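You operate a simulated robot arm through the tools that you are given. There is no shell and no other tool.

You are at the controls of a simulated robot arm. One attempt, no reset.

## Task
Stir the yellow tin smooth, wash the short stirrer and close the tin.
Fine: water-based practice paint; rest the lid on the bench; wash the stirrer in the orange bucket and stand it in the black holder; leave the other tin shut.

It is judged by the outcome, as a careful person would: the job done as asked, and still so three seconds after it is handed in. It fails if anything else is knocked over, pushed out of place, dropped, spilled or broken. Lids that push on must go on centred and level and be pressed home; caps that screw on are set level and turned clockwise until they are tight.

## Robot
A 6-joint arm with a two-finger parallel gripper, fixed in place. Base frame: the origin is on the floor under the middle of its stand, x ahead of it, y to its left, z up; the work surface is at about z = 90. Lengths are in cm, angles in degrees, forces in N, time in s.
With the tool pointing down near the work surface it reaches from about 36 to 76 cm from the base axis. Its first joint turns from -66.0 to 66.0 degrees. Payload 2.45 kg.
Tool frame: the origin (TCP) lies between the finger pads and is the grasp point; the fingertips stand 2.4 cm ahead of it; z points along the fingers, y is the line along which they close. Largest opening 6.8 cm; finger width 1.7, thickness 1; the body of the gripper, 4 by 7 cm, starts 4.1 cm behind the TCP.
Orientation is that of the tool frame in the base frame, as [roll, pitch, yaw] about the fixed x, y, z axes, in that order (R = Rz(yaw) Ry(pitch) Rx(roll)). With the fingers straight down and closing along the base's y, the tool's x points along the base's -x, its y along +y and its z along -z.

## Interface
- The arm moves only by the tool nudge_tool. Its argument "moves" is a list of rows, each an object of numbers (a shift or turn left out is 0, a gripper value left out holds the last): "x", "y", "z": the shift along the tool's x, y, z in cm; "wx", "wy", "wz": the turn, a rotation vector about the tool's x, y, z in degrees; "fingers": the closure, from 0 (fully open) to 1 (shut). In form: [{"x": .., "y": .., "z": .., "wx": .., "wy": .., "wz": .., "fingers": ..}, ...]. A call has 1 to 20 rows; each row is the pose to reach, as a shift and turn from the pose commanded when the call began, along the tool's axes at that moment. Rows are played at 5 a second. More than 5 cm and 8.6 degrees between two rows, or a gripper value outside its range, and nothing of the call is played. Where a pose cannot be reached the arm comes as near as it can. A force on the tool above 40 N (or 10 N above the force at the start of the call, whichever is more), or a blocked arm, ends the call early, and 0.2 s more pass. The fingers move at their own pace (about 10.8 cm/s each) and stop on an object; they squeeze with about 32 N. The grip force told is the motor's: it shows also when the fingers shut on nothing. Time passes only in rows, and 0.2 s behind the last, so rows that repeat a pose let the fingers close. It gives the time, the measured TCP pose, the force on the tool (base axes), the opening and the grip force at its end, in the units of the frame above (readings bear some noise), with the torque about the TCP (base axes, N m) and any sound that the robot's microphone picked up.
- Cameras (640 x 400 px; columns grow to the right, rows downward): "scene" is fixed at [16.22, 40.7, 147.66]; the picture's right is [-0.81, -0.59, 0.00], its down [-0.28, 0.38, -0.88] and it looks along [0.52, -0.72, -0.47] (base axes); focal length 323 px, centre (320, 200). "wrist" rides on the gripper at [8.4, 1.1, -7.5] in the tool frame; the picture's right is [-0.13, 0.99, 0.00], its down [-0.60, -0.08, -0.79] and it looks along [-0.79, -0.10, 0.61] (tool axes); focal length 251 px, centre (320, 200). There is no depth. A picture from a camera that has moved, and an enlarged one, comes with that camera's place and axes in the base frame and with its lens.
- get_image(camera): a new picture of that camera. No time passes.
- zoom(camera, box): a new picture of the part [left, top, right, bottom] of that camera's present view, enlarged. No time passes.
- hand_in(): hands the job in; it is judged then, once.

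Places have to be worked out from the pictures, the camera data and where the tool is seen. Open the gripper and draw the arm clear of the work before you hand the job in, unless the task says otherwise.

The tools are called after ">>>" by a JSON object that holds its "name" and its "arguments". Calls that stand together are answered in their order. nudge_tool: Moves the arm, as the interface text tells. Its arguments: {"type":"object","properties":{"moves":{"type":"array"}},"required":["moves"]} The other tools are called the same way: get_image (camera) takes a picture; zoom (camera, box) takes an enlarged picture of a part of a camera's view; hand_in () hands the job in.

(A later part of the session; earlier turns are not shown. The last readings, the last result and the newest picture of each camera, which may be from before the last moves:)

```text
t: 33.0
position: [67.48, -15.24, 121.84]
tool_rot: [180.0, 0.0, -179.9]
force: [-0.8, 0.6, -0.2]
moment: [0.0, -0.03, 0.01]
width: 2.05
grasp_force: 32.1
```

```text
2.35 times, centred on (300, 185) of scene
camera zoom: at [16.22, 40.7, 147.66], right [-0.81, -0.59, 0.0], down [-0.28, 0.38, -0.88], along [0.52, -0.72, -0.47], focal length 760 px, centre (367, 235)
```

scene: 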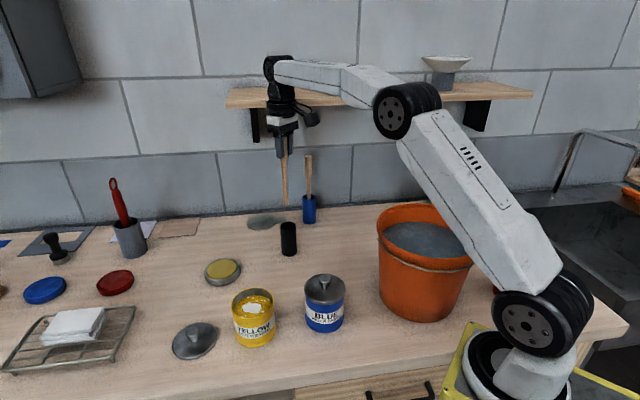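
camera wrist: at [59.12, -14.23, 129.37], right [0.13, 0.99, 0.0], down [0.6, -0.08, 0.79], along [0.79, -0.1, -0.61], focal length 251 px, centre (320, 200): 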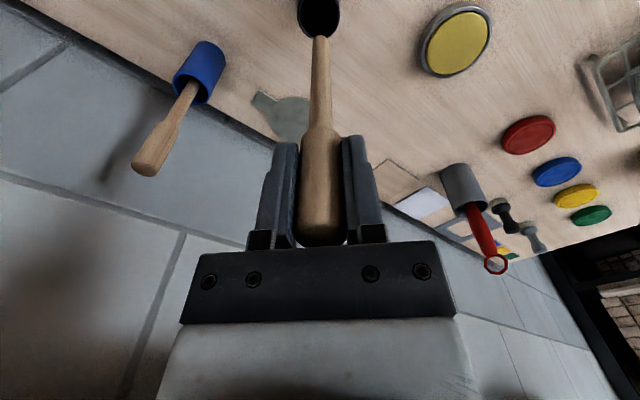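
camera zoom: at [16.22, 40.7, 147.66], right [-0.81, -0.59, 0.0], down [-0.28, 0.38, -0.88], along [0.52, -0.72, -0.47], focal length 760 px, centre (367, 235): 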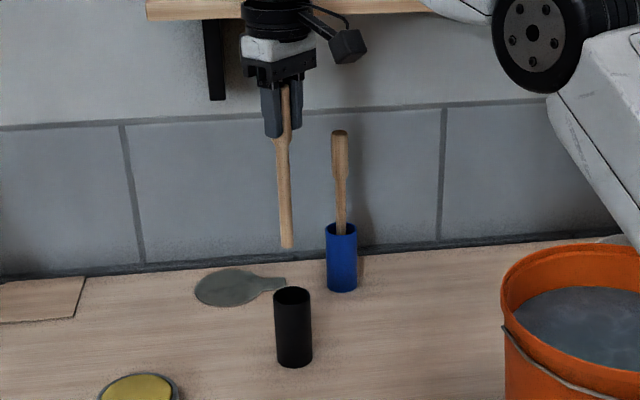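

The stirrer hangs vertical, with its tip about 15.9 below the TCP. I'll carry it at this height (tip z≈106) to above the yellow tin.

>>> {"name": "nudge_tool", "arguments": {"moves": [{"x": 0.6, "y": 1.2, "fingers": 1}, {"x": 1.8, "y": 3.7, "fingers": 1}, {"x": 3.1, "y": 6.5, "fingers": 1}, {"x": 4.4, "y": 9.3, "fingers": 1}, {"x": 5.8, "y": 12.1, "fingers": 1}, {"x": 7.1, "y": 14.9, "fingers": 1}, {"x": 8.5, "y": 17.7, "fingers": 1}, {"x": 9.8, "y": 20.5, "fingers": 1}, {"x": 11.0, "y": 23.0, "fingers": 1}, {"x": 11.8, "y": 24.6, "fingers": 1}, {"x": 12.05, "y": 25.1, "fingers": 1}, {"x": 12.05, "y": 25.1, "fingers": 1}]}}

>>> {"name": "get_image", "arguments": {"camera": "wrist"}}

>>> {"name": "zoom", "arguments": {"camera": "scene", "box": [190, 180, 330, 355]}}

```text
t: 35.6
position: [55.33, 9.76, 121.76]
tool_rot: [-180.0, 0.0, -179.9]
force: [0.6, -0.1, -0.7]
moment: [-0.01, -0.03, -0.01]
width: 2.05
grasp_force: 32.2
```

```text
taken
camera wrist: at [46.84, 10.78, 129.31], right [0.13, 0.99, 0.0], down [0.6, -0.08, 0.79], along [0.79, -0.1, -0.61], focal length 251 px, centre (320, 200)
```

wrist: 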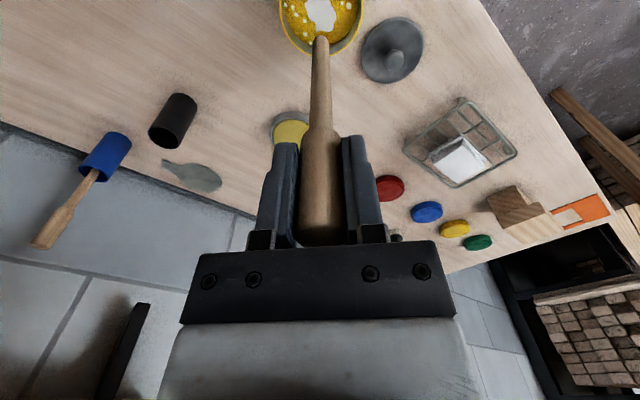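

```text
2.29 times, centred on (260, 268) of scene
camera zoom: at [16.22, 40.71, 147.66], right [-0.81, -0.59, 0.0], down [-0.28, 0.38, -0.88], along [0.52, -0.72, -0.47], focal length 739 px, centre (457, 46)
```

zoom: 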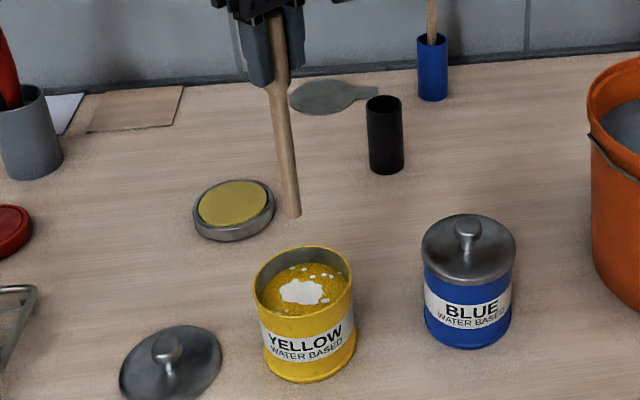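

The stirrer tip is over the tin. I'll come down until the tip is just above the rim and check the centring from both views.

>>> {"name": "nudge_tool", "arguments": {"moves": [{"z": 1.5, "fingers": 1}, {"z": 3, "fingers": 1}, {"z": 4.5, "fingers": 1}, {"z": 5.6, "fingers": 1}, {"z": 5.6, "fingers": 1}]}}

>>> {"name": "zoom", "arguments": {"camera": "wrist", "box": [240, 0, 400, 100]}}

>>> {"name": "zoom", "arguments": {"camera": "scene", "box": [210, 240, 300, 350]}}

```text
t: 36.8
position: [55.36, 9.71, 116.1]
tool_rot: [-179.9, 0.0, -179.9]
force: [-1.1, -0.3, 0.0]
moment: [0.0, 0.03, 0.04]
width: 2.02
grasp_force: 31.5
```

```text
4.00 times, centred on (320, 50) of wrist
camera zoom: at [46.94, 10.81, 123.68], right [0.13, 0.99, 0.0], down [0.6, -0.08, 0.79], along [0.79, -0.1, -0.61], focal length 1006 px, centre (320, 800)
```

zoom: 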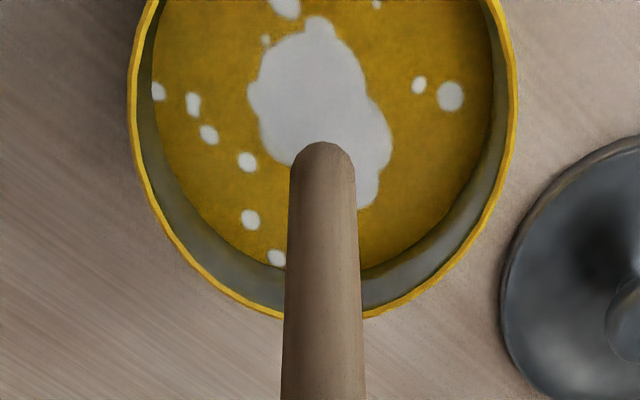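

```text
3.64 times, centred on (255, 295) of scene
camera zoom: at [16.22, 40.7, 147.66], right [-0.81, -0.59, 0.0], down [-0.28, 0.38, -0.88], along [0.52, -0.72, -0.47], focal length 1175 px, centre (556, -146)
```

zoom: 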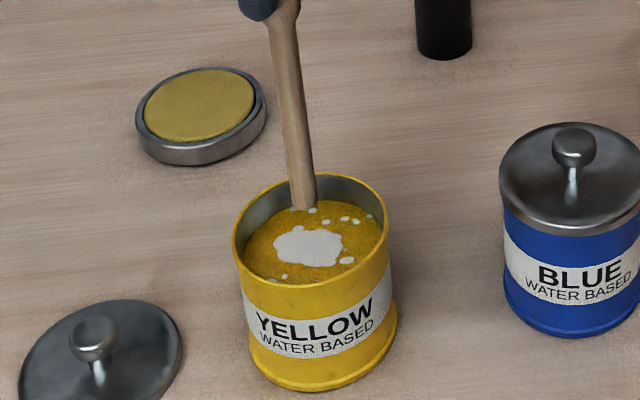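

The stirrer is centred over the opening to within about 0.2 cm. I'll lower it slowly into the paint until the tip is at z≈92, well above the tin floor.

>>> {"name": "nudge_tool", "arguments": {"moves": [{"z": 0.8, "fingers": 1}, {"z": 1.8, "fingers": 1}, {"z": 2.8, "fingers": 1}, {"z": 3.8, "fingers": 1}, {"z": 4.6, "fingers": 1}, {"z": 5.4, "fingers": 1}, {"z": 6.2, "fingers": 1}, {"z": 7.0, "fingers": 1}, {"z": 7.6, "fingers": 1}, {"z": 8.0, "fingers": 1}, {"z": 8.0, "fingers": 1}]}}

>>> {"name": "zoom", "arguments": {"camera": "wrist", "box": [220, 0, 420, 200]}}

>>> {"name": "zoom", "arguments": {"camera": "scene", "box": [200, 220, 310, 350]}}

```text
t: 39.2
position: [55.48, 9.8, 108.24]
tool_rot: [-180.0, 0.0, -180.0]
force: [0.6, -0.2, 0.4]
moment: [-0.02, 0.02, -0.02]
width: 2.05
grasp_force: 31.9
```

```text
2.00 times, centred on (320, 100) of wrist
camera zoom: at [47.09, 10.9, 115.74], right [0.13, 0.99, 0.0], down [0.6, -0.08, 0.79], along [0.79, -0.1, -0.61], focal length 503 px, centre (320, 400)
```

zoom: 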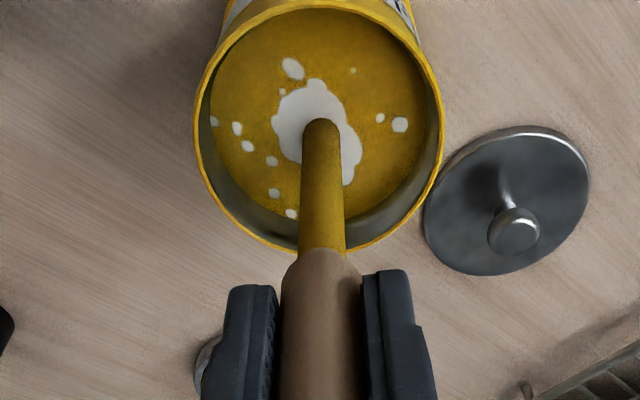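

```text
3.08 times, centred on (255, 285) of scene
camera zoom: at [16.22, 40.7, 147.66], right [-0.81, -0.59, 0.0], down [-0.28, 0.38, -0.88], along [0.52, -0.72, -0.47], focal length 994 px, centre (520, -62)
```

zoom: 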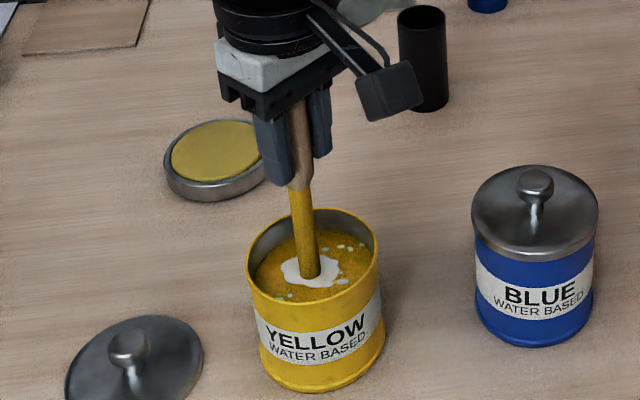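

The stirrer is in the paint with no contact force and the tip at z≈92.3. I'll stir in gentle 2 cm radius circles at about 5 cm/s, ending back at the centre.

>>> {"name": "nudge_tool", "arguments": {"moves": [{"x": 1, "y": 0, "fingers": 1}, {"x": 2, "y": 0, "fingers": 1}, {"x": 1.73, "y": 1, "fingers": 1}, {"x": 1, "y": 1.73, "fingers": 1}, {"x": 0, "y": 2, "fingers": 1}, {"x": -1, "y": 1.73, "fingers": 1}, {"x": -1.73, "y": 1, "fingers": 1}, {"x": -2, "y": 0, "fingers": 1}, {"x": -1.73, "y": -1, "fingers": 1}, {"x": -1, "y": -1.73, "fingers": 1}, {"x": 0, "y": -2, "fingers": 1}, {"x": 1, "y": -1.73, "fingers": 1}, {"x": 1.73, "y": -1, "fingers": 1}, {"x": 2, "y": 0, "fingers": 1}, {"x": 1.73, "y": 1, "fingers": 1}, {"x": 1, "y": 1.73, "fingers": 1}, {"x": 0, "y": 2, "fingers": 1}, {"x": 0, "y": 1, "fingers": 1}, {"x": 0, "y": 0, "fingers": 1}]}}

>>> {"name": "zoom", "arguments": {"camera": "wrist", "box": [220, 0, 420, 200]}}

>>> {"name": "zoom", "arguments": {"camera": "scene", "box": [200, 220, 310, 350]}}

```text
t: 43.2
position: [55.41, 9.68, 108.43]
tool_rot: [180.0, 0.0, -180.0]
force: [0.2, -0.2, 0.7]
moment: [0.03, -0.04, 0.01]
width: 2.02
grasp_force: 31.6
```

```text
2.00 times, centred on (320, 100) of wrist
camera zoom: at [47.04, 10.84, 115.86], right [0.13, 0.99, 0.0], down [0.6, -0.08, 0.79], along [0.79, -0.1, -0.61], focal length 503 px, centre (320, 400)
```

zoom: 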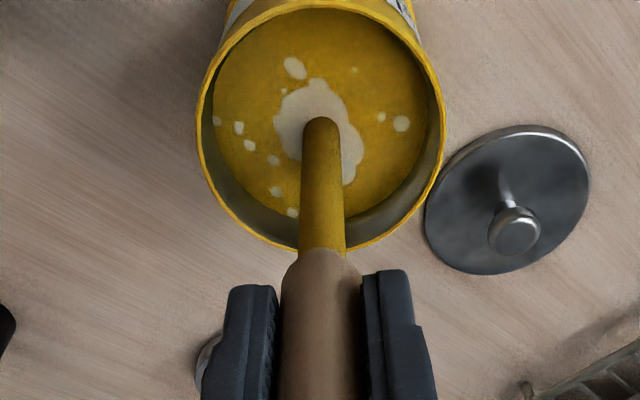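

```text
3.08 times, centred on (255, 285) of scene
camera zoom: at [16.22, 40.7, 147.66], right [-0.81, -0.59, 0.0], down [-0.28, 0.38, -0.88], along [0.52, -0.72, -0.47], focal length 994 px, centre (520, -62)
```

zoom: 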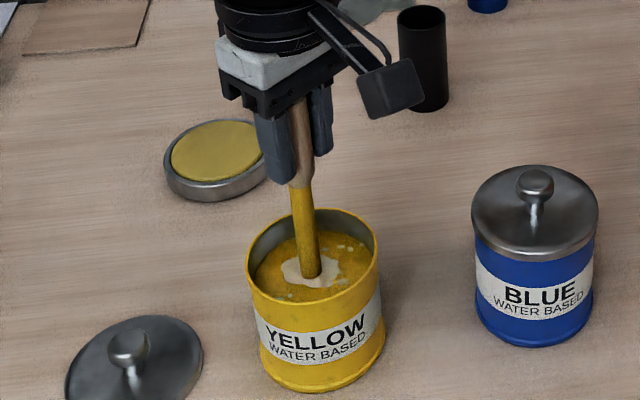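

The white streaks are starting to fade. I'll keep stirring at the same pace.

>>> {"name": "nudge_tool", "arguments": {"moves": [{"x": 1, "y": 0, "fingers": 1}, {"x": 2.1, "y": 0, "fingers": 1}, {"x": 1.82, "y": 1.05, "fingers": 1}, {"x": 1.05, "y": 1.82, "fingers": 1}, {"x": 0, "y": 2.1, "fingers": 1}, {"x": -1.05, "y": 1.82, "fingers": 1}, {"x": -1.82, "y": 1.05, "fingers": 1}, {"x": -2.1, "y": 0, "fingers": 1}, {"x": -1.82, "y": -1.05, "fingers": 1}, {"x": -1.05, "y": -1.82, "fingers": 1}, {"x": 0, "y": -2.1, "fingers": 1}, {"x": 1.05, "y": -1.82, "fingers": 1}, {"x": 1.82, "y": -1.05, "fingers": 1}, {"x": 2.1, "y": 0, "fingers": 1}, {"x": 1.82, "y": 1.05, "fingers": 1}, {"x": 1.05, "y": 1.82, "fingers": 1}, {"x": 0, "y": 2.1, "fingers": 1}, {"x": -1.05, "y": 1.82, "fingers": 1}, {"x": -0.6, "y": 1, "fingers": 1}, {"x": 0, "y": 0, "fingers": 1}]}}

>>> {"name": "nudge_tool", "arguments": {"moves": [{"x": 1, "y": 0, "fingers": 1}, {"x": 2.1, "y": 0, "fingers": 1}, {"x": 1.82, "y": 1.05, "fingers": 1}, {"x": 1.05, "y": 1.82, "fingers": 1}, {"x": 0, "y": 2.1, "fingers": 1}, {"x": -1.05, "y": 1.82, "fingers": 1}, {"x": -1.82, "y": 1.05, "fingers": 1}, {"x": -2.1, "y": 0, "fingers": 1}, {"x": -1.82, "y": -1.05, "fingers": 1}, {"x": -1.05, "y": -1.82, "fingers": 1}, {"x": 0, "y": -2.1, "fingers": 1}, {"x": 1.05, "y": -1.82, "fingers": 1}, {"x": 1.82, "y": -1.05, "fingers": 1}, {"x": 2.1, "y": 0, "fingers": 1}, {"x": 1.82, "y": 1.05, "fingers": 1}, {"x": 1.05, "y": 1.82, "fingers": 1}, {"x": 0, "y": 2.1, "fingers": 1}, {"x": -1.05, "y": 1.82, "fingers": 1}, {"x": -0.6, "y": 1, "fingers": 1}, {"x": 0, "y": 0, "fingers": 1}]}}

>>> {"name": "zoom", "arguments": {"camera": "wrist", "box": [220, 0, 420, 200]}}

>>> {"name": "zoom", "arguments": {"camera": "scene", "box": [200, 220, 310, 350]}}

```text
t: 47.4
position: [55.27, 9.7, 108.4]
tool_rot: [180.0, -0.1, -179.8]
force: [0.4, 0.5, 0.8]
moment: [0.01, 0.01, -0.02]
width: 2.05
grasp_force: 31.6
```

```text
t: 51.6
position: [55.47, 9.63, 108.45]
tool_rot: [-180.0, -0.1, -179.9]
force: [0.2, -0.1, -0.3]
moment: [-0.04, 0.01, 0.0]
width: 2.05
grasp_force: 32.0
```

```text
2.00 times, centred on (320, 100) of wrist
camera zoom: at [47.11, 10.7, 115.89], right [0.13, 0.99, 0.0], down [0.6, -0.08, 0.79], along [0.79, -0.1, -0.61], focal length 503 px, centre (320, 400)
```

zoom: 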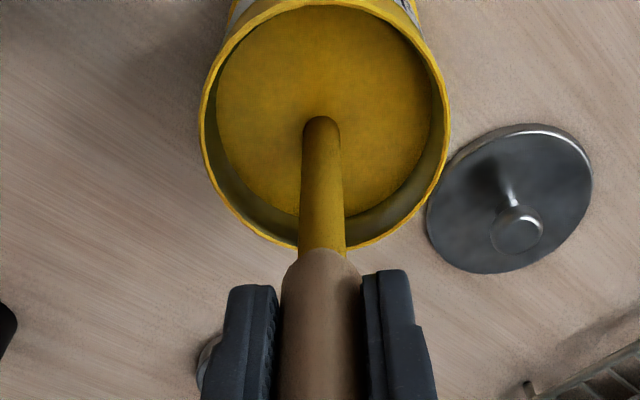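

```text
3.08 times, centred on (255, 285) of scene
camera zoom: at [16.22, 40.7, 147.66], right [-0.81, -0.59, 0.0], down [-0.28, 0.38, -0.88], along [0.52, -0.72, -0.47], focal length 994 px, centre (520, -62)
```

zoom: 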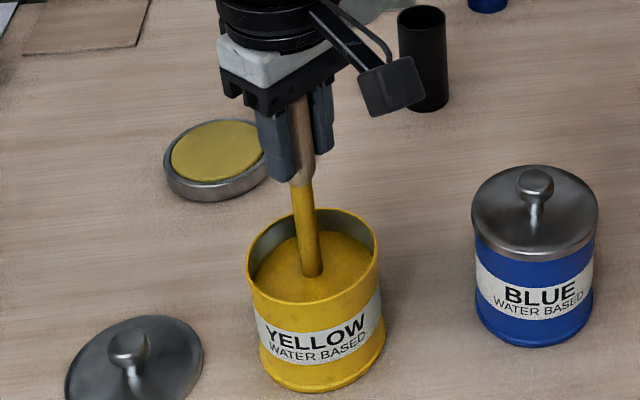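

The surface now looks uniform yellow. I'll do one more pass, slightly deeper, so it's mixed throughout, and end back at the centre.

>>> {"name": "nudge_tool", "arguments": {"moves": [{"x": 1, "y": 0, "z": 0.3, "fingers": 1}, {"x": 2.0, "y": 0, "z": 0.6, "fingers": 1}, {"x": 1.73, "y": 1, "z": 0.6, "fingers": 1}, {"x": 1, "y": 1.73, "z": 0.6, "fingers": 1}, {"x": 0, "y": 2, "z": 0.6, "fingers": 1}, {"x": -1, "y": 1.73, "z": 0.6, "fingers": 1}, {"x": -1.73, "y": 1, "z": 0.6, "fingers": 1}, {"x": -2, "y": 0, "z": 0.6, "fingers": 1}, {"x": -1.73, "y": -1, "z": 0.6, "fingers": 1}, {"x": -1, "y": -1.73, "z": 0.6, "fingers": 1}, {"x": 0, "y": -2, "z": 0.6, "fingers": 1}, {"x": 1, "y": -1.73, "z": 0.6, "fingers": 1}, {"x": 1.73, "y": -1, "z": 0.6, "fingers": 1}, {"x": 2, "y": 0, "z": 0.4, "fingers": 1}, {"x": 1.5, "y": 0.8, "z": 0.2, "fingers": 1}, {"x": 0.6, "y": 0.8, "z": 0, "fingers": 1}, {"x": 0, "y": 0, "z": 0, "fingers": 1}, {"x": 0, "y": 0, "z": 0, "fingers": 1}]}}

>>> {"name": "zoom", "arguments": {"camera": "wrist", "box": [220, 0, 420, 200]}}

>>> {"name": "zoom", "arguments": {"camera": "scene", "box": [200, 220, 310, 350]}}

```text
t: 55.4
position: [55.29, 9.71, 108.23]
tool_rot: [-180.0, 0.0, -180.0]
force: [-0.1, -1.1, -0.3]
moment: [-0.01, -0.01, -0.02]
width: 2.04
grasp_force: 32.0
```

```text
2.00 times, centred on (320, 100) of wrist
camera zoom: at [47.02, 10.76, 115.81], right [0.13, 0.99, 0.0], down [0.6, -0.08, 0.79], along [0.79, -0.1, -0.61], focal length 503 px, centre (320, 400)
```

zoom: 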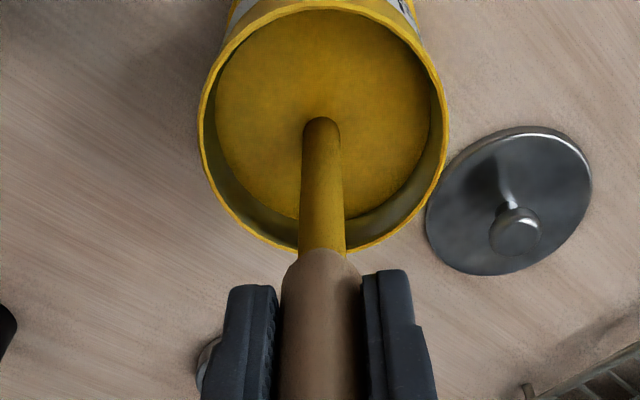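

```text
3.08 times, centred on (255, 285) of scene
camera zoom: at [16.22, 40.7, 147.66], right [-0.81, -0.59, 0.0], down [-0.28, 0.38, -0.88], along [0.52, -0.72, -0.47], focal length 994 px, centre (520, -62)
```

zoom: 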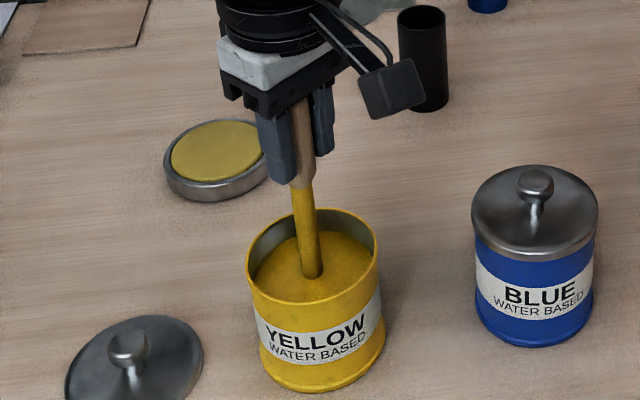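

The paint is smooth. I'll lift the stirrer slowly until its tip is just above the surface but still inside the rim, then hold it there to drip off.

>>> {"name": "nudge_tool", "arguments": {"moves": [{"z": -0.6, "fingers": 1}, {"z": -1.2, "fingers": 1}, {"z": -1.8, "fingers": 1}, {"z": -2.4, "fingers": 1}, {"z": -3.0, "fingers": 1}, {"z": -3.6, "fingers": 1}, {"z": -4.2, "fingers": 1}, {"z": -4.8, "fingers": 1}, {"z": -5.2, "fingers": 1}, {"z": -5.2, "fingers": 1}, {"z": -5.2, "fingers": 1}, {"z": -5.2, "fingers": 1}, {"z": -5.2, "fingers": 1}, {"z": -5.2, "fingers": 1}, {"z": -5.2, "fingers": 1}, {"z": -5.2, "fingers": 1}, {"z": -5.2, "fingers": 1}, {"z": -5.2, "fingers": 1}, {"z": -5.2, "fingers": 1}, {"z": -5.2, "fingers": 1}]}}

>>> {"name": "zoom", "arguments": {"camera": "wrist", "box": [220, 0, 420, 200]}}

>>> {"name": "zoom", "arguments": {"camera": "scene", "box": [200, 220, 310, 350]}}

```text
t: 59.6
position: [55.48, 9.72, 113.54]
tool_rot: [-179.9, 0.0, -179.8]
force: [1.0, -0.2, -0.8]
moment: [0.01, -0.02, 0.0]
width: 2.04
grasp_force: 31.7
```

```text
2.00 times, centred on (320, 100) of wrist
camera zoom: at [47.05, 10.76, 121.01], right [0.13, 0.99, 0.0], down [0.6, -0.08, 0.79], along [0.79, -0.1, -0.61], focal length 503 px, centre (320, 400)
```

zoom: 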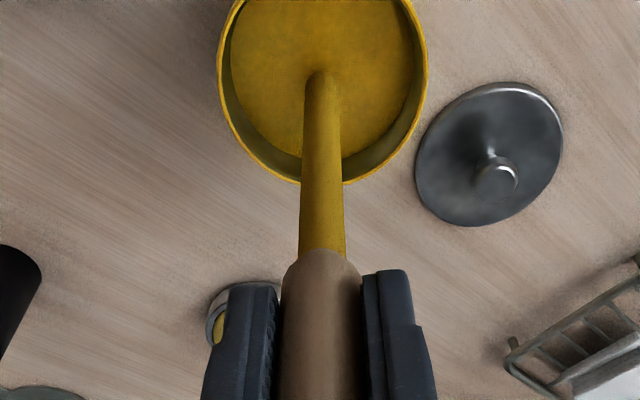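

```text
3.08 times, centred on (255, 285) of scene
camera zoom: at [16.22, 40.7, 147.66], right [-0.81, -0.59, 0.0], down [-0.28, 0.38, -0.88], along [0.52, -0.72, -0.47], focal length 994 px, centre (520, -62)
```

zoom: 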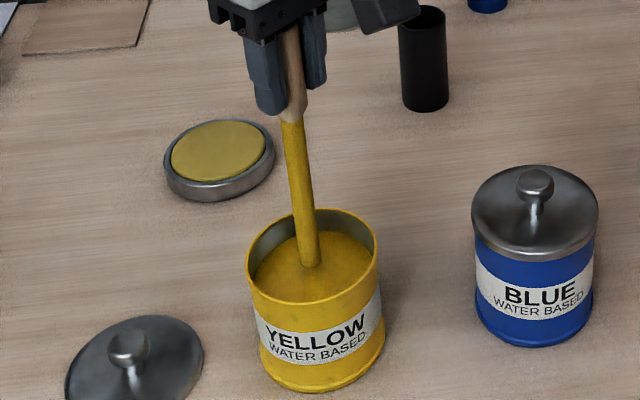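

The tip looks right at or just above the surface. I'll raise it a bit more, still within the tin's mouth, and give it several seconds to drip.

>>> {"name": "nudge_tool", "arguments": {"moves": [{"z": -0.5, "fingers": 1}, {"z": -1.0, "fingers": 1}, {"z": -1.3, "fingers": 1}, {"z": -1.3, "fingers": 1}, {"z": -1.3, "fingers": 1}, {"z": -1.3, "fingers": 1}, {"z": -1.3, "fingers": 1}, {"z": -1.3, "fingers": 1}, {"z": -1.3, "fingers": 1}, {"z": -1.3, "fingers": 1}, {"z": -1.3, "fingers": 1}, {"z": -1.3, "fingers": 1}, {"z": -1.3, "fingers": 1}, {"z": -1.3, "fingers": 1}, {"z": -1.3, "fingers": 1}, {"z": -1.3, "fingers": 1}, {"z": -1.3, "fingers": 1}, {"z": -1.3, "fingers": 1}, {"z": -1.3, "fingers": 1}, {"z": -1.3, "fingers": 1}]}}

>>> {"name": "zoom", "arguments": {"camera": "scene", "box": [200, 220, 310, 350]}}

>>> {"name": "zoom", "arguments": {"camera": "scene", "box": [230, 270, 280, 320]}}

```text
t: 63.8
position: [55.41, 9.58, 114.85]
tool_rot: [-179.9, 0.1, -179.9]
force: [0.0, 0.0, -0.8]
moment: [0.01, -0.01, 0.01]
width: 2.05
grasp_force: 32.0
```

```text
3.08 times, centred on (255, 285) of scene
camera zoom: at [16.22, 40.7, 147.66], right [-0.81, -0.59, 0.0], down [-0.28, 0.38, -0.88], along [0.52, -0.72, -0.47], focal length 994 px, centre (520, -62)
```

zoom: 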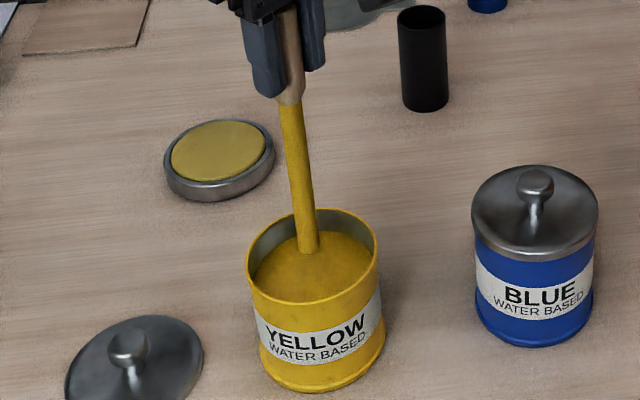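

```text
8.00 times, centred on (255, 295) of scene
camera zoom: at [16.22, 40.7, 147.66], right [-0.81, -0.59, 0.0], down [-0.28, 0.38, -0.88], along [0.52, -0.72, -0.47], focal length 2585 px, centre (840, -560)
```

zoom: 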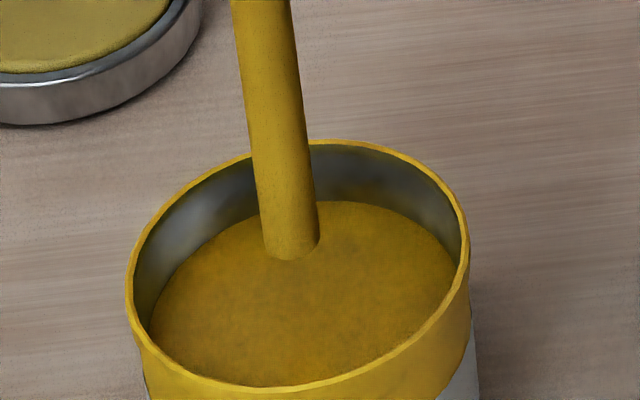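

The stirrer has drained over the tin. Refitting the bucket rim and base gives a centre near (31.8, -21.2), rim z≈109, radius≈11 and water at z≈104. I'll raise the stirrer straight up above rim height, then route around the blue tin.

>>> {"name": "nudge_tool", "arguments": {"moves": [{"z": -1, "fingers": 1}, {"z": -2.5, "fingers": 1}, {"z": -4, "fingers": 1}, {"z": -5.5, "fingers": 1}, {"z": -7, "fingers": 1}, {"z": -8.5, "fingers": 1}, {"z": -10, "fingers": 1}, {"z": -11.5, "fingers": 1}, {"z": -13, "fingers": 1}, {"z": -14.5, "fingers": 1}, {"z": -16, "fingers": 1}, {"z": -16.5, "fingers": 1}, {"z": -16.5, "fingers": 1}, {"z": -16.5, "fingers": 1}]}}

>>> {"name": "get_image", "arguments": {"camera": "scene"}}

```text
t: 66.8
position: [55.41, 9.86, 131.25]
tool_rot: [179.9, 0.0, -180.0]
force: [-0.3, -0.4, -1.8]
moment: [0.02, 0.01, 0.02]
width: 2.03
grasp_force: 32.2
```

```text
taken
```

scene: 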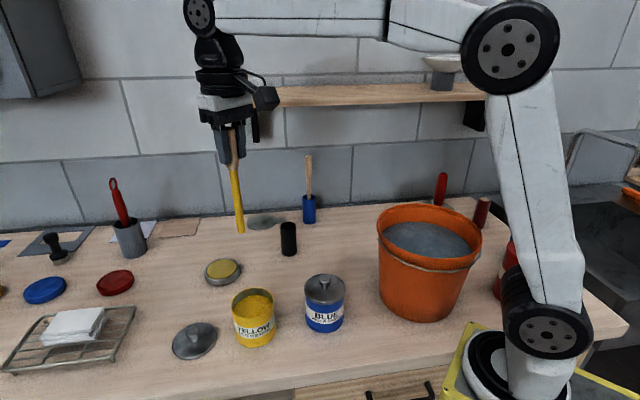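

The tip is now at z≈115, clear of the bucket rim. I'll travel around the blue tin to above the bucket.

>>> {"name": "nudge_tool", "arguments": {"moves": [{"x": -0.2, "y": -1.2, "fingers": 1}, {"x": -0.4, "y": -3.6, "fingers": 1}, {"x": -0.5, "y": -6.4, "fingers": 1}, {"x": -0.5, "y": -9.2, "fingers": 1}, {"x": -0.3, "y": -12.0, "fingers": 1}, {"x": 0.3, "y": -14.8, "fingers": 1}, {"x": 1.5, "y": -17.4, "fingers": 1}, {"x": 3.6, "y": -19.4, "fingers": 1}, {"x": 6.0, "y": -21.2, "fingers": 1}, {"x": 8.4, "y": -23.0, "fingers": 1}, {"x": 10.8, "y": -24.7, "fingers": 1}, {"x": 13.2, "y": -26.4, "fingers": 1}, {"x": 15.6, "y": -28.1, "fingers": 1}, {"x": 18.0, "y": -29.7, "fingers": 1}, {"x": 20.2, "y": -31.0, "fingers": 1}, {"x": 21.4, "y": -31.7, "fingers": 1}, {"x": 21.9, "y": -32.0, "fingers": 1}, {"x": 21.9, "y": -32.0, "fingers": 1}]}}

>>> {"name": "get_image", "arguments": {"camera": "scene"}}

>>> {"name": "get_image", "arguments": {"camera": "wrist"}}

```text
t: 70.6
position: [33.54, -22.2, 131.28]
tool_rot: [180.0, 0.1, -179.9]
force: [1.0, -0.6, -0.2]
moment: [-0.01, -0.01, -0.03]
width: 2.05
grasp_force: 32.0
```

```text
taken
```

scene: 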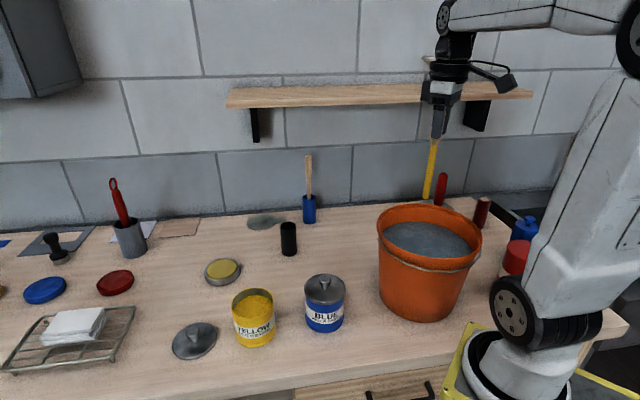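

```text
taken
camera wrist: at [25.19, -21.24, 138.75], right [0.13, 0.99, 0.0], down [0.6, -0.08, 0.79], along [0.79, -0.1, -0.61], focal length 251 px, centre (320, 200)
```

wrist: 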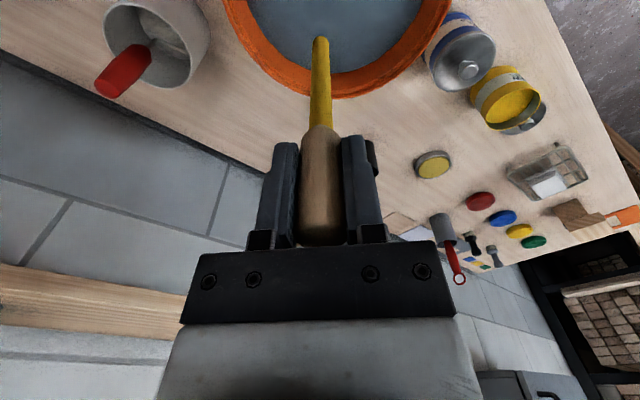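

The wrist view puts the bucket centre near (31.7, -20.5), and the tip is over the water. I'll lower it slowly, shifting slightly towards the centre.

>>> {"name": "nudge_tool", "arguments": {"moves": [{"x": 0.3, "y": 0.5, "z": 1, "fingers": 1}, {"x": 0.5, "y": 1.0, "z": 2.5, "fingers": 1}, {"x": 0.5, "y": 1.0, "z": 4, "fingers": 1}, {"x": 0.5, "y": 1.0, "z": 5.5, "fingers": 1}, {"x": 0.5, "y": 1.0, "z": 7, "fingers": 1}, {"x": 0.5, "y": 1.0, "z": 8.5, "fingers": 1}, {"x": 0.5, "y": 1.0, "z": 10, "fingers": 1}, {"x": 0.5, "y": 1.0, "z": 11, "fingers": 1}, {"x": 0.5, "y": 1.0, "z": 12, "fingers": 1}, {"x": 0.5, "y": 1.0, "z": 13, "fingers": 1}, {"x": 0.5, "y": 1.0, "z": 14, "fingers": 1}, {"x": 0.5, "y": 1.0, "z": 15, "fingers": 1}, {"x": 0.5, "y": 1.0, "z": 16, "fingers": 1}, {"x": 0.5, "y": 1.0, "z": 16, "fingers": 1}]}}

>>> {"name": "get_image", "arguments": {"camera": "scene"}}

>>> {"name": "get_image", "arguments": {"camera": "wrist"}}

```text
t: 73.6
position: [33.05, -21.37, 115.15]
tool_rot: [-180.0, 0.0, -179.8]
force: [0.2, 0.2, -0.8]
moment: [0.02, 0.03, -0.01]
width: 2.02
grasp_force: 32.0
```

```text
taken
```

scene: 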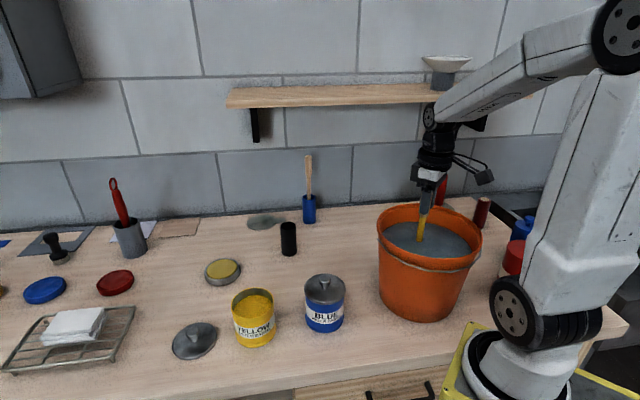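

```text
taken
camera wrist: at [24.68, -20.29, 122.79], right [0.13, 0.99, 0.0], down [0.6, -0.08, 0.79], along [0.79, -0.1, -0.61], focal length 251 px, centre (320, 200)
```

wrist: 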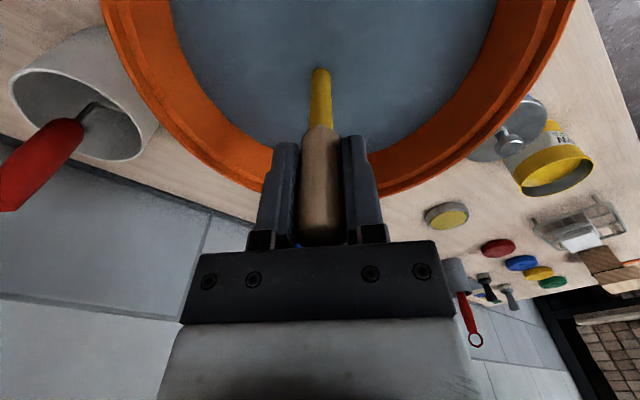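

No contact, and the water surface is at z≈104.8. The paint runs about 12 cm up the shaft, so I'll lower another 6.4 cm to submerge all of it. The fingertips stay above the water.

>>> {"name": "nudge_tool", "arguments": {"moves": [{"z": 0.8, "fingers": 1}, {"z": 1.8, "fingers": 1}, {"z": 2.8, "fingers": 1}, {"z": 3.8, "fingers": 1}, {"z": 4.8, "fingers": 1}, {"z": 5.6, "fingers": 1}, {"z": 6.2, "fingers": 1}, {"z": 6.4, "fingers": 1}, {"z": 6.4, "fingers": 1}]}}

>>> {"name": "get_image", "arguments": {"camera": "scene"}}

>>> {"name": "get_image", "arguments": {"camera": "wrist"}}

```text
t: 75.6
position: [33.08, -21.28, 108.83]
tool_rot: [180.0, 0.0, -179.9]
force: [0.0, -0.3, 0.0]
moment: [-0.01, 0.0, -0.02]
width: 2.06
grasp_force: 31.3
```

```text
taken
```

scene: 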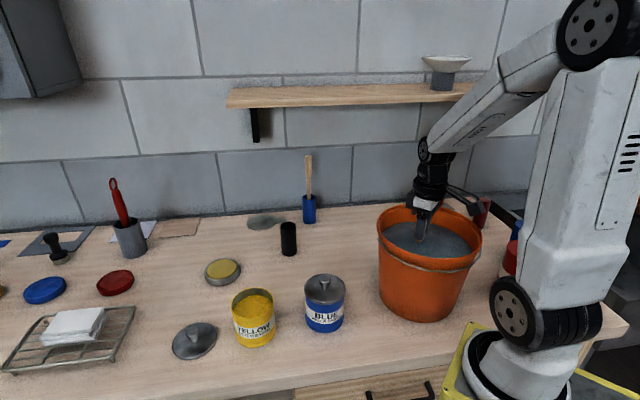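

```text
taken
camera wrist: at [24.73, -20.19, 116.36], right [0.13, 0.99, 0.0], down [0.6, -0.08, 0.79], along [0.79, -0.1, -0.61], focal length 251 px, centre (320, 200)
```

wrist: 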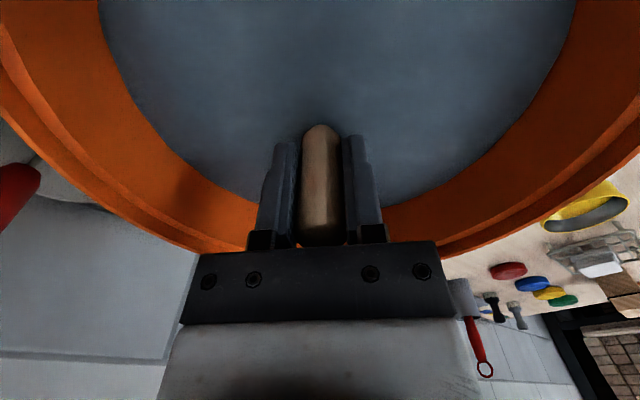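

The painted length is fully under water and the fingers are above it. I'll swish with circles and a few small up-and-down strokes.

>>> {"name": "nudge_tool", "arguments": {"moves": [{"x": -1, "y": 0, "fingers": 1}, {"x": -2.2, "y": 0, "fingers": 1}, {"x": -1.9, "y": 1.1, "fingers": 1}, {"x": -1.1, "y": 1.9, "fingers": 1}, {"x": 0, "y": 2.2, "fingers": 1}, {"x": 1.1, "y": 1.9, "fingers": 1}, {"x": 1.9, "y": 1.1, "fingers": 1}, {"x": 2.2, "y": 0, "fingers": 1}, {"x": 1.9, "y": -1.1, "fingers": 1}, {"x": 1.1, "y": -1.9, "fingers": 1}, {"x": 0, "y": -2.2, "fingers": 1}, {"x": -1.1, "y": -1.9, "fingers": 1}, {"x": -1.9, "y": -1.1, "fingers": 1}, {"x": -2.2, "y": 0, "fingers": 1}, {"x": -1.9, "y": 1.1, "fingers": 1}, {"x": -1.1, "y": 1.9, "fingers": 1}, {"x": 0, "y": 2.2, "fingers": 1}, {"x": 0, "y": 1.1, "fingers": 1}, {"x": 0, "y": 0, "fingers": 1}]}}

>>> {"name": "nudge_tool", "arguments": {"moves": [{"z": -1, "fingers": 1}, {"z": -2, "fingers": 1}, {"z": -3, "fingers": 1}, {"z": -2, "fingers": 1}, {"z": -1, "fingers": 1}, {"z": 0, "fingers": 1}, {"x": -1, "y": 0, "fingers": 1}, {"x": -2.2, "y": 0, "fingers": 1}, {"x": -1.9, "y": -1.1, "fingers": 1}, {"x": -1.1, "y": -1.9, "fingers": 1}, {"x": 0, "y": -2.2, "fingers": 1}, {"x": 1.1, "y": -1.9, "fingers": 1}, {"x": 1.9, "y": -1.1, "fingers": 1}, {"x": 2.2, "y": 0, "fingers": 1}, {"x": 1.9, "y": 1.1, "fingers": 1}, {"x": 1.1, "y": 1.9, "fingers": 1}, {"x": 0, "y": 2.2, "fingers": 1}, {"x": -0.8, "y": 1.4, "fingers": 1}, {"x": -0.5, "y": 0.5, "fingers": 1}, {"x": 0, "y": 0, "fingers": 1}]}}

>>> {"name": "get_image", "arguments": {"camera": "scene"}}

```text
t: 79.6
position: [32.77, -21.33, 108.94]
tool_rot: [-179.9, 0.0, -179.9]
force: [-0.1, -0.5, -1.0]
moment: [-0.02, 0.02, 0.02]
width: 2.05
grasp_force: 31.7
```

```text
t: 83.8
position: [32.97, -21.27, 108.9]
tool_rot: [179.9, 0.0, -179.9]
force: [0.1, 0.1, -0.8]
moment: [-0.02, 0.0, 0.01]
width: 2.02
grasp_force: 31.6
```

```text
taken
```

scene: 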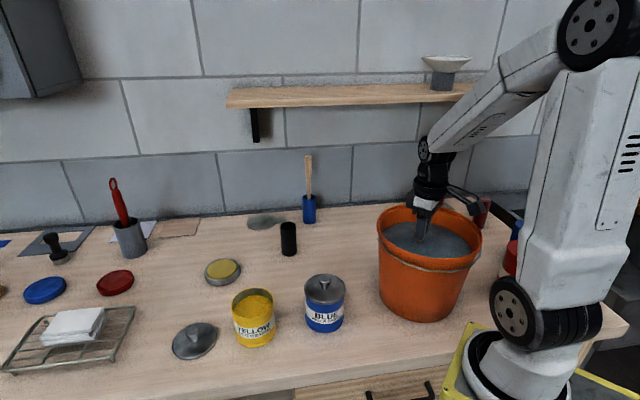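

I've swished for about 8 s. I'll raise the stirrer until the tip is just above the water but still within the bucket, and check whether it's clean.

>>> {"name": "nudge_tool", "arguments": {"moves": [{"z": -1, "fingers": 1}, {"z": -2.2, "fingers": 1}, {"z": -3.4, "fingers": 1}, {"z": -4.6, "fingers": 1}, {"z": -5.8, "fingers": 1}, {"z": -7, "fingers": 1}, {"z": -8.2, "fingers": 1}, {"z": -9.4, "fingers": 1}, {"z": -10.6, "fingers": 1}, {"z": -11.8, "fingers": 1}, {"z": -13, "fingers": 1}, {"z": -13.6, "fingers": 1}, {"z": -13.6, "fingers": 1}]}}

>>> {"name": "zoom", "arguments": {"camera": "scene", "box": [370, 130, 490, 280]}}

>>> {"name": "zoom", "arguments": {"camera": "wrist", "box": [220, 0, 420, 250]}}

```text
t: 86.6
position: [33.03, -21.38, 122.58]
tool_rot: [179.9, 0.0, -179.9]
force: [0.8, 0.4, -0.8]
moment: [0.0, 0.01, 0.01]
width: 2.03
grasp_force: 31.8
```

```text
2.67 times, centred on (430, 205) of scene
camera zoom: at [16.22, 40.7, 147.66], right [-0.81, -0.59, 0.0], down [-0.28, 0.38, -0.88], along [0.52, -0.72, -0.47], focal length 862 px, centre (27, 187)
```

zoom: 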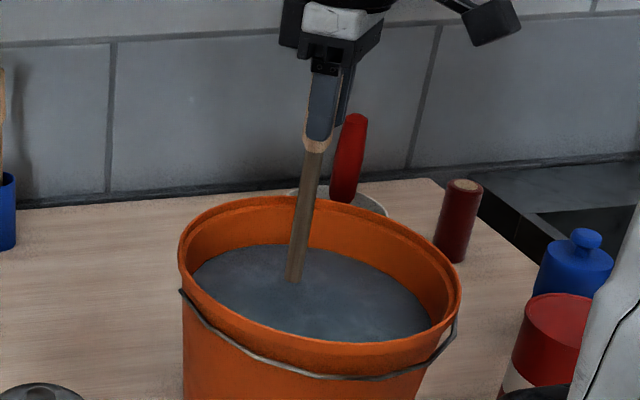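

```text
1.60 times, centred on (320, 125) of wrist
camera zoom: at [24.69, -20.19, 130.11], right [0.13, 0.99, 0.0], down [0.6, -0.08, 0.79], along [0.79, -0.1, -0.61], focal length 402 px, centre (320, 320)
```

zoom: 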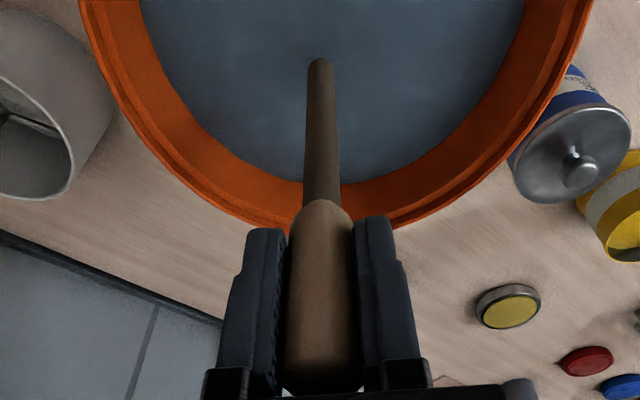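

>>> {"name": "zoom", "arguments": {"camera": "scene", "box": [405, 170, 455, 245]}}

>>> {"name": "zoom", "arguments": {"camera": "wrist", "box": [280, 20, 360, 140]}}

```text
5.33 times, centred on (430, 208) of scene
camera zoom: at [16.22, 40.7, 147.66], right [-0.81, -0.59, 0.0], down [-0.28, 0.38, -0.88], along [0.52, -0.72, -0.47], focal length 1724 px, centre (-267, 160)
```

zoom: 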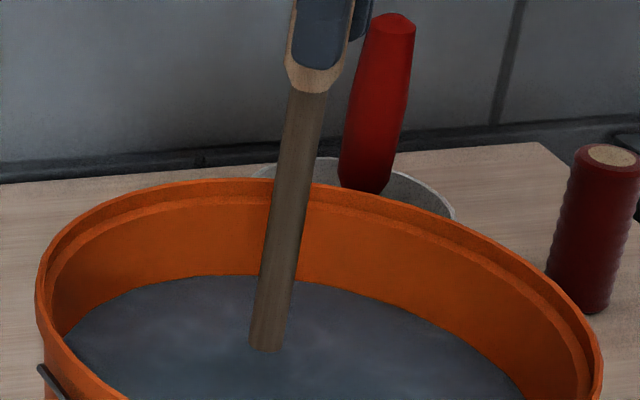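

```text
3.33 times, centred on (320, 80) of wrist
camera zoom: at [24.69, -20.19, 130.11], right [0.13, 0.99, 0.0], down [0.6, -0.08, 0.79], along [0.79, -0.1, -0.61], focal length 838 px, centre (320, 600)
```

zoom: 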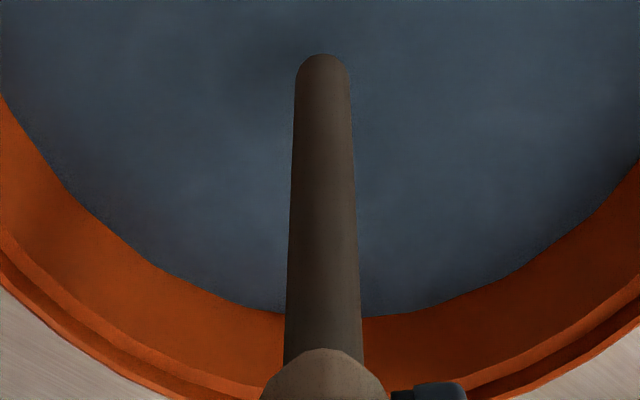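

The shaft is clean: wet wood with no yellow. I'll hold it over the bucket for several seconds so the water drips off.

>>> {"name": "nudge_tool", "arguments": {"moves": [{"fingers": 1}, {"fingers": 1}, {"z": 0.4, "fingers": 1}, {"z": -0.2, "fingers": 1}, {"z": 0.4, "fingers": 1}, {"z": -0.2, "fingers": 1}, {"z": 0, "fingers": 1}, {"fingers": 1}, {"fingers": 1}, {"fingers": 1}, {"fingers": 1}, {"fingers": 1}, {"fingers": 1}, {"fingers": 1}, {"fingers": 1}, {"fingers": 1}, {"fingers": 1}, {"fingers": 1}, {"fingers": 1}, {"fingers": 1}]}}

>>> {"name": "nudge_tool", "arguments": {"moves": [{"z": -1, "fingers": 1}, {"z": -2.2, "fingers": 1}, {"z": -3.4, "fingers": 1}, {"z": -4.6, "fingers": 1}, {"z": -5.8, "fingers": 1}, {"z": -7, "fingers": 1}, {"z": -8, "fingers": 1}, {"z": -8.5, "fingers": 1}, {"z": -8.5, "fingers": 1}, {"z": -8.5, "fingers": 1}, {"z": -8.5, "fingers": 1}, {"z": -8.5, "fingers": 1}, {"z": -8.5, "fingers": 1}, {"z": -8.5, "fingers": 1}, {"z": -8.5, "fingers": 1}, {"z": -8.5, "fingers": 1}, {"z": -8.5, "fingers": 1}, {"z": -8.5, "fingers": 1}]}}

>>> {"name": "get_image", "arguments": {"camera": "scene"}}

>>> {"name": "zoom", "arguments": {"camera": "scene", "box": [390, 100, 490, 240]}}

```text
t: 90.8
position: [33.11, -21.28, 122.51]
tool_rot: [-179.9, 0.0, -179.9]
force: [0.1, -0.1, 0.1]
moment: [-0.01, 0.02, -0.02]
width: 2.06
grasp_force: 32.2
```

```text
t: 94.6
position: [32.98, -21.33, 130.95]
tool_rot: [180.0, 0.0, -179.9]
force: [0.9, -0.5, -0.3]
moment: [0.0, -0.02, 0.04]
width: 2.05
grasp_force: 31.9
```

```text
taken
```

scene: 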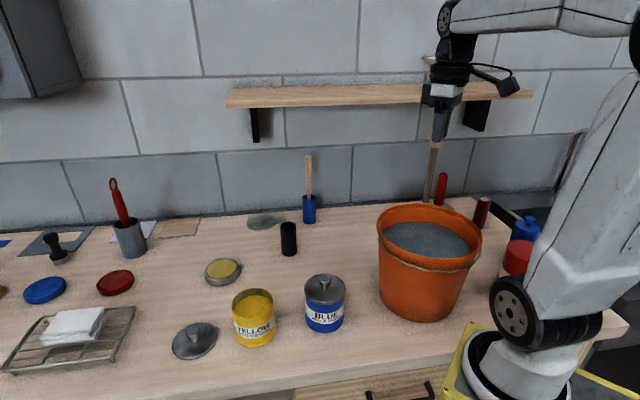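

```text
2.86 times, centred on (440, 170) of scene
camera zoom: at [16.22, 40.7, 147.66], right [-0.81, -0.59, 0.0], down [-0.28, 0.38, -0.88], along [0.52, -0.72, -0.47], focal length 923 px, centre (-23, 286)
```

zoom: 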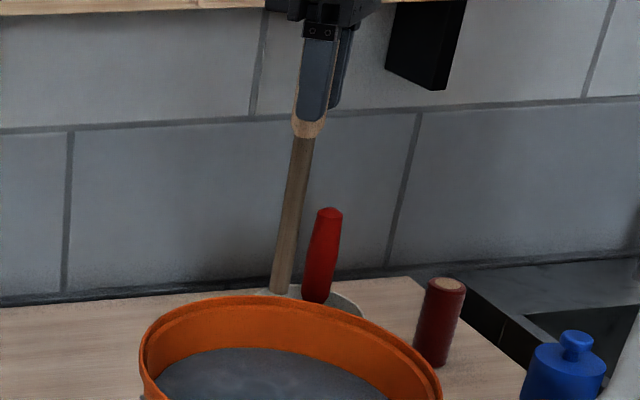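

No drips are falling and everything is in place. The summed commanded moves mean the original grip pose lies at a shift of x -34.45, y +5.9, z +24.6 from here. I'll move to directly above the black holder, dropping to the earlier lift height once past the bucket.

>>> {"name": "nudge_tool", "arguments": {"moves": [{"x": -1.2, "y": 0.2, "fingers": 1}, {"x": -3.6, "y": 0.6, "fingers": 1}, {"x": -6.4, "y": 1.1, "fingers": 1}, {"x": -9.2, "y": 1.6, "fingers": 1}, {"x": -12.0, "y": 2.1, "fingers": 1}, {"x": -14.8, "y": 2.5, "fingers": 1}, {"x": -17.6, "y": 3.0, "z": 0.5, "fingers": 1}, {"x": -20.4, "y": 3.5, "z": 1.5, "fingers": 1}, {"x": -23.2, "y": 4.0, "z": 2.8, "fingers": 1}, {"x": -26.0, "y": 4.5, "z": 4.1, "fingers": 1}, {"x": -28.6, "y": 4.9, "z": 5.4, "fingers": 1}, {"x": -31.0, "y": 5.3, "z": 6.7, "fingers": 1}, {"x": -33.0, "y": 5.65, "z": 8.0, "fingers": 1}, {"x": -34.0, "y": 5.82, "z": 8.8, "fingers": 1}, {"x": -34.45, "y": 5.9, "z": 9.1, "fingers": 1}, {"x": -34.45, "y": 5.9, "z": 9.1, "fingers": 1}, {"x": -34.45, "y": 5.9, "z": 9.1, "fingers": 1}]}}

>>> {"name": "get_image", "arguments": {"camera": "scene"}}

>>> {"name": "zoom", "arguments": {"camera": "scene", "box": [250, 120, 340, 270]}}

>>> {"name": "zoom", "arguments": {"camera": "wrist", "box": [240, 0, 400, 120]}}

```text
t: 98.2
position: [67.51, -15.49, 121.99]
tool_rot: [-180.0, 0.1, -179.9]
force: [0.7, 0.2, -0.3]
moment: [-0.04, 0.0, -0.01]
width: 2.03
grasp_force: 32.1
```

```text
taken
```

scene: 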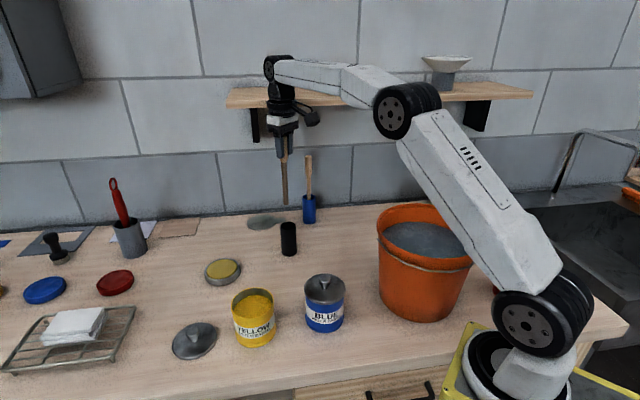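

```text
2.67 times, centred on (295, 195) of scene
camera zoom: at [16.22, 40.7, 147.66], right [-0.81, -0.59, 0.0], down [-0.28, 0.38, -0.88], along [0.52, -0.72, -0.47], focal length 862 px, centre (387, 213)
```

zoom: 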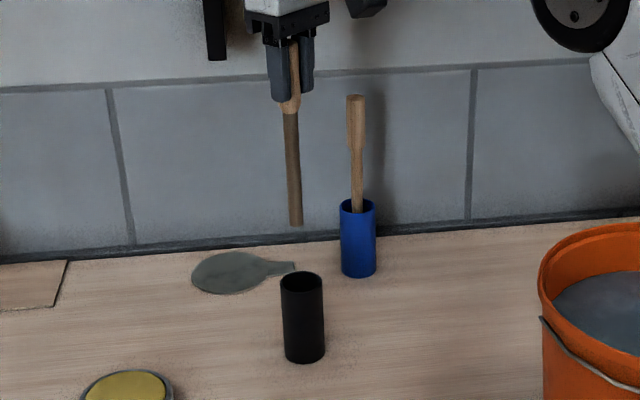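

```text
3.33 times, centred on (320, 60) of wrist
camera zoom: at [59.12, -14.28, 129.43], right [0.13, 0.99, 0.0], down [0.6, -0.08, 0.79], along [0.79, -0.1, -0.61], focal length 838 px, centre (320, 667)
```

zoom: 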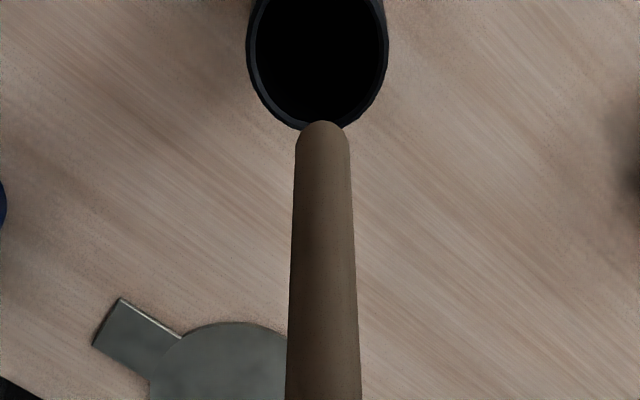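

The shaft lines up with the holder's mouth, about 0.3 towards the base side with over 1 cm of clearance. I'll shift it 0.2 towards the centre, come down until the tip is just above the rim, and recheck.

>>> {"name": "nudge_tool", "arguments": {"moves": [{"x": -0.1, "z": 1.2, "fingers": 1}, {"x": -0.2, "z": 2.6, "fingers": 1}, {"x": -0.2, "z": 4.0, "fingers": 1}, {"x": -0.2, "z": 5.4, "fingers": 1}, {"x": -0.2, "z": 6.0, "fingers": 1}, {"x": -0.2, "z": 6.0, "fingers": 1}]}}

>>> {"name": "zoom", "arguments": {"camera": "scene", "box": [260, 150, 330, 265]}}

>>> {"name": "zoom", "arguments": {"camera": "wrist", "box": [240, 0, 400, 120]}}

```text
t: 99.6
position: [67.58, -15.32, 115.91]
tool_rot: [180.0, 0.0, -179.9]
force: [0.5, -0.7, 0.1]
moment: [-0.01, -0.03, -0.02]
width: 2.02
grasp_force: 33.0
```

```text
3.48 times, centred on (295, 208) of scene
camera zoom: at [16.22, 40.7, 147.66], right [-0.81, -0.59, 0.0], down [-0.28, 0.38, -0.88], along [0.52, -0.72, -0.47], focal length 1124 px, centre (407, 174)
```

zoom: 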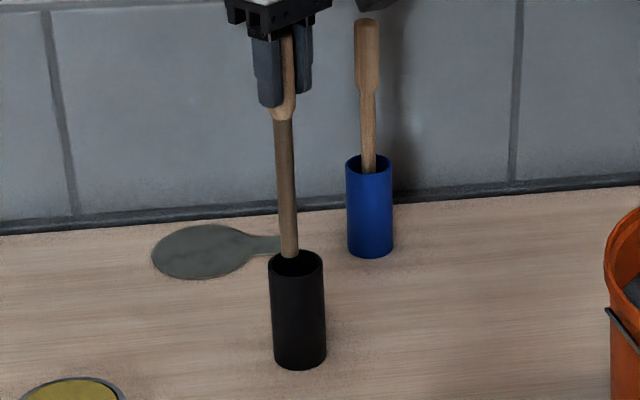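

```text
3.33 times, centred on (320, 60) of wrist
camera zoom: at [59.32, -14.18, 123.44], right [0.13, 0.99, 0.0], down [0.6, -0.08, 0.79], along [0.79, -0.1, -0.61], focal length 838 px, centre (320, 667)
```

zoom: 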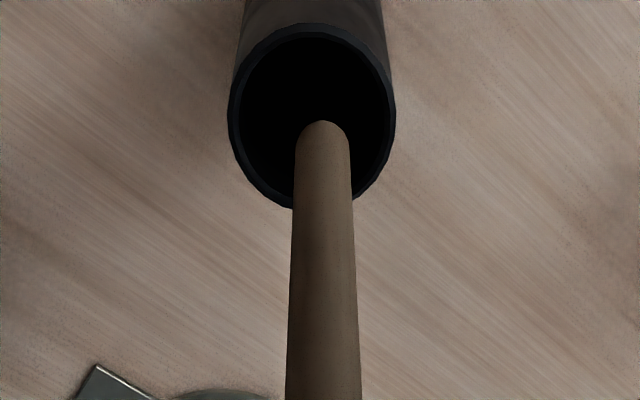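

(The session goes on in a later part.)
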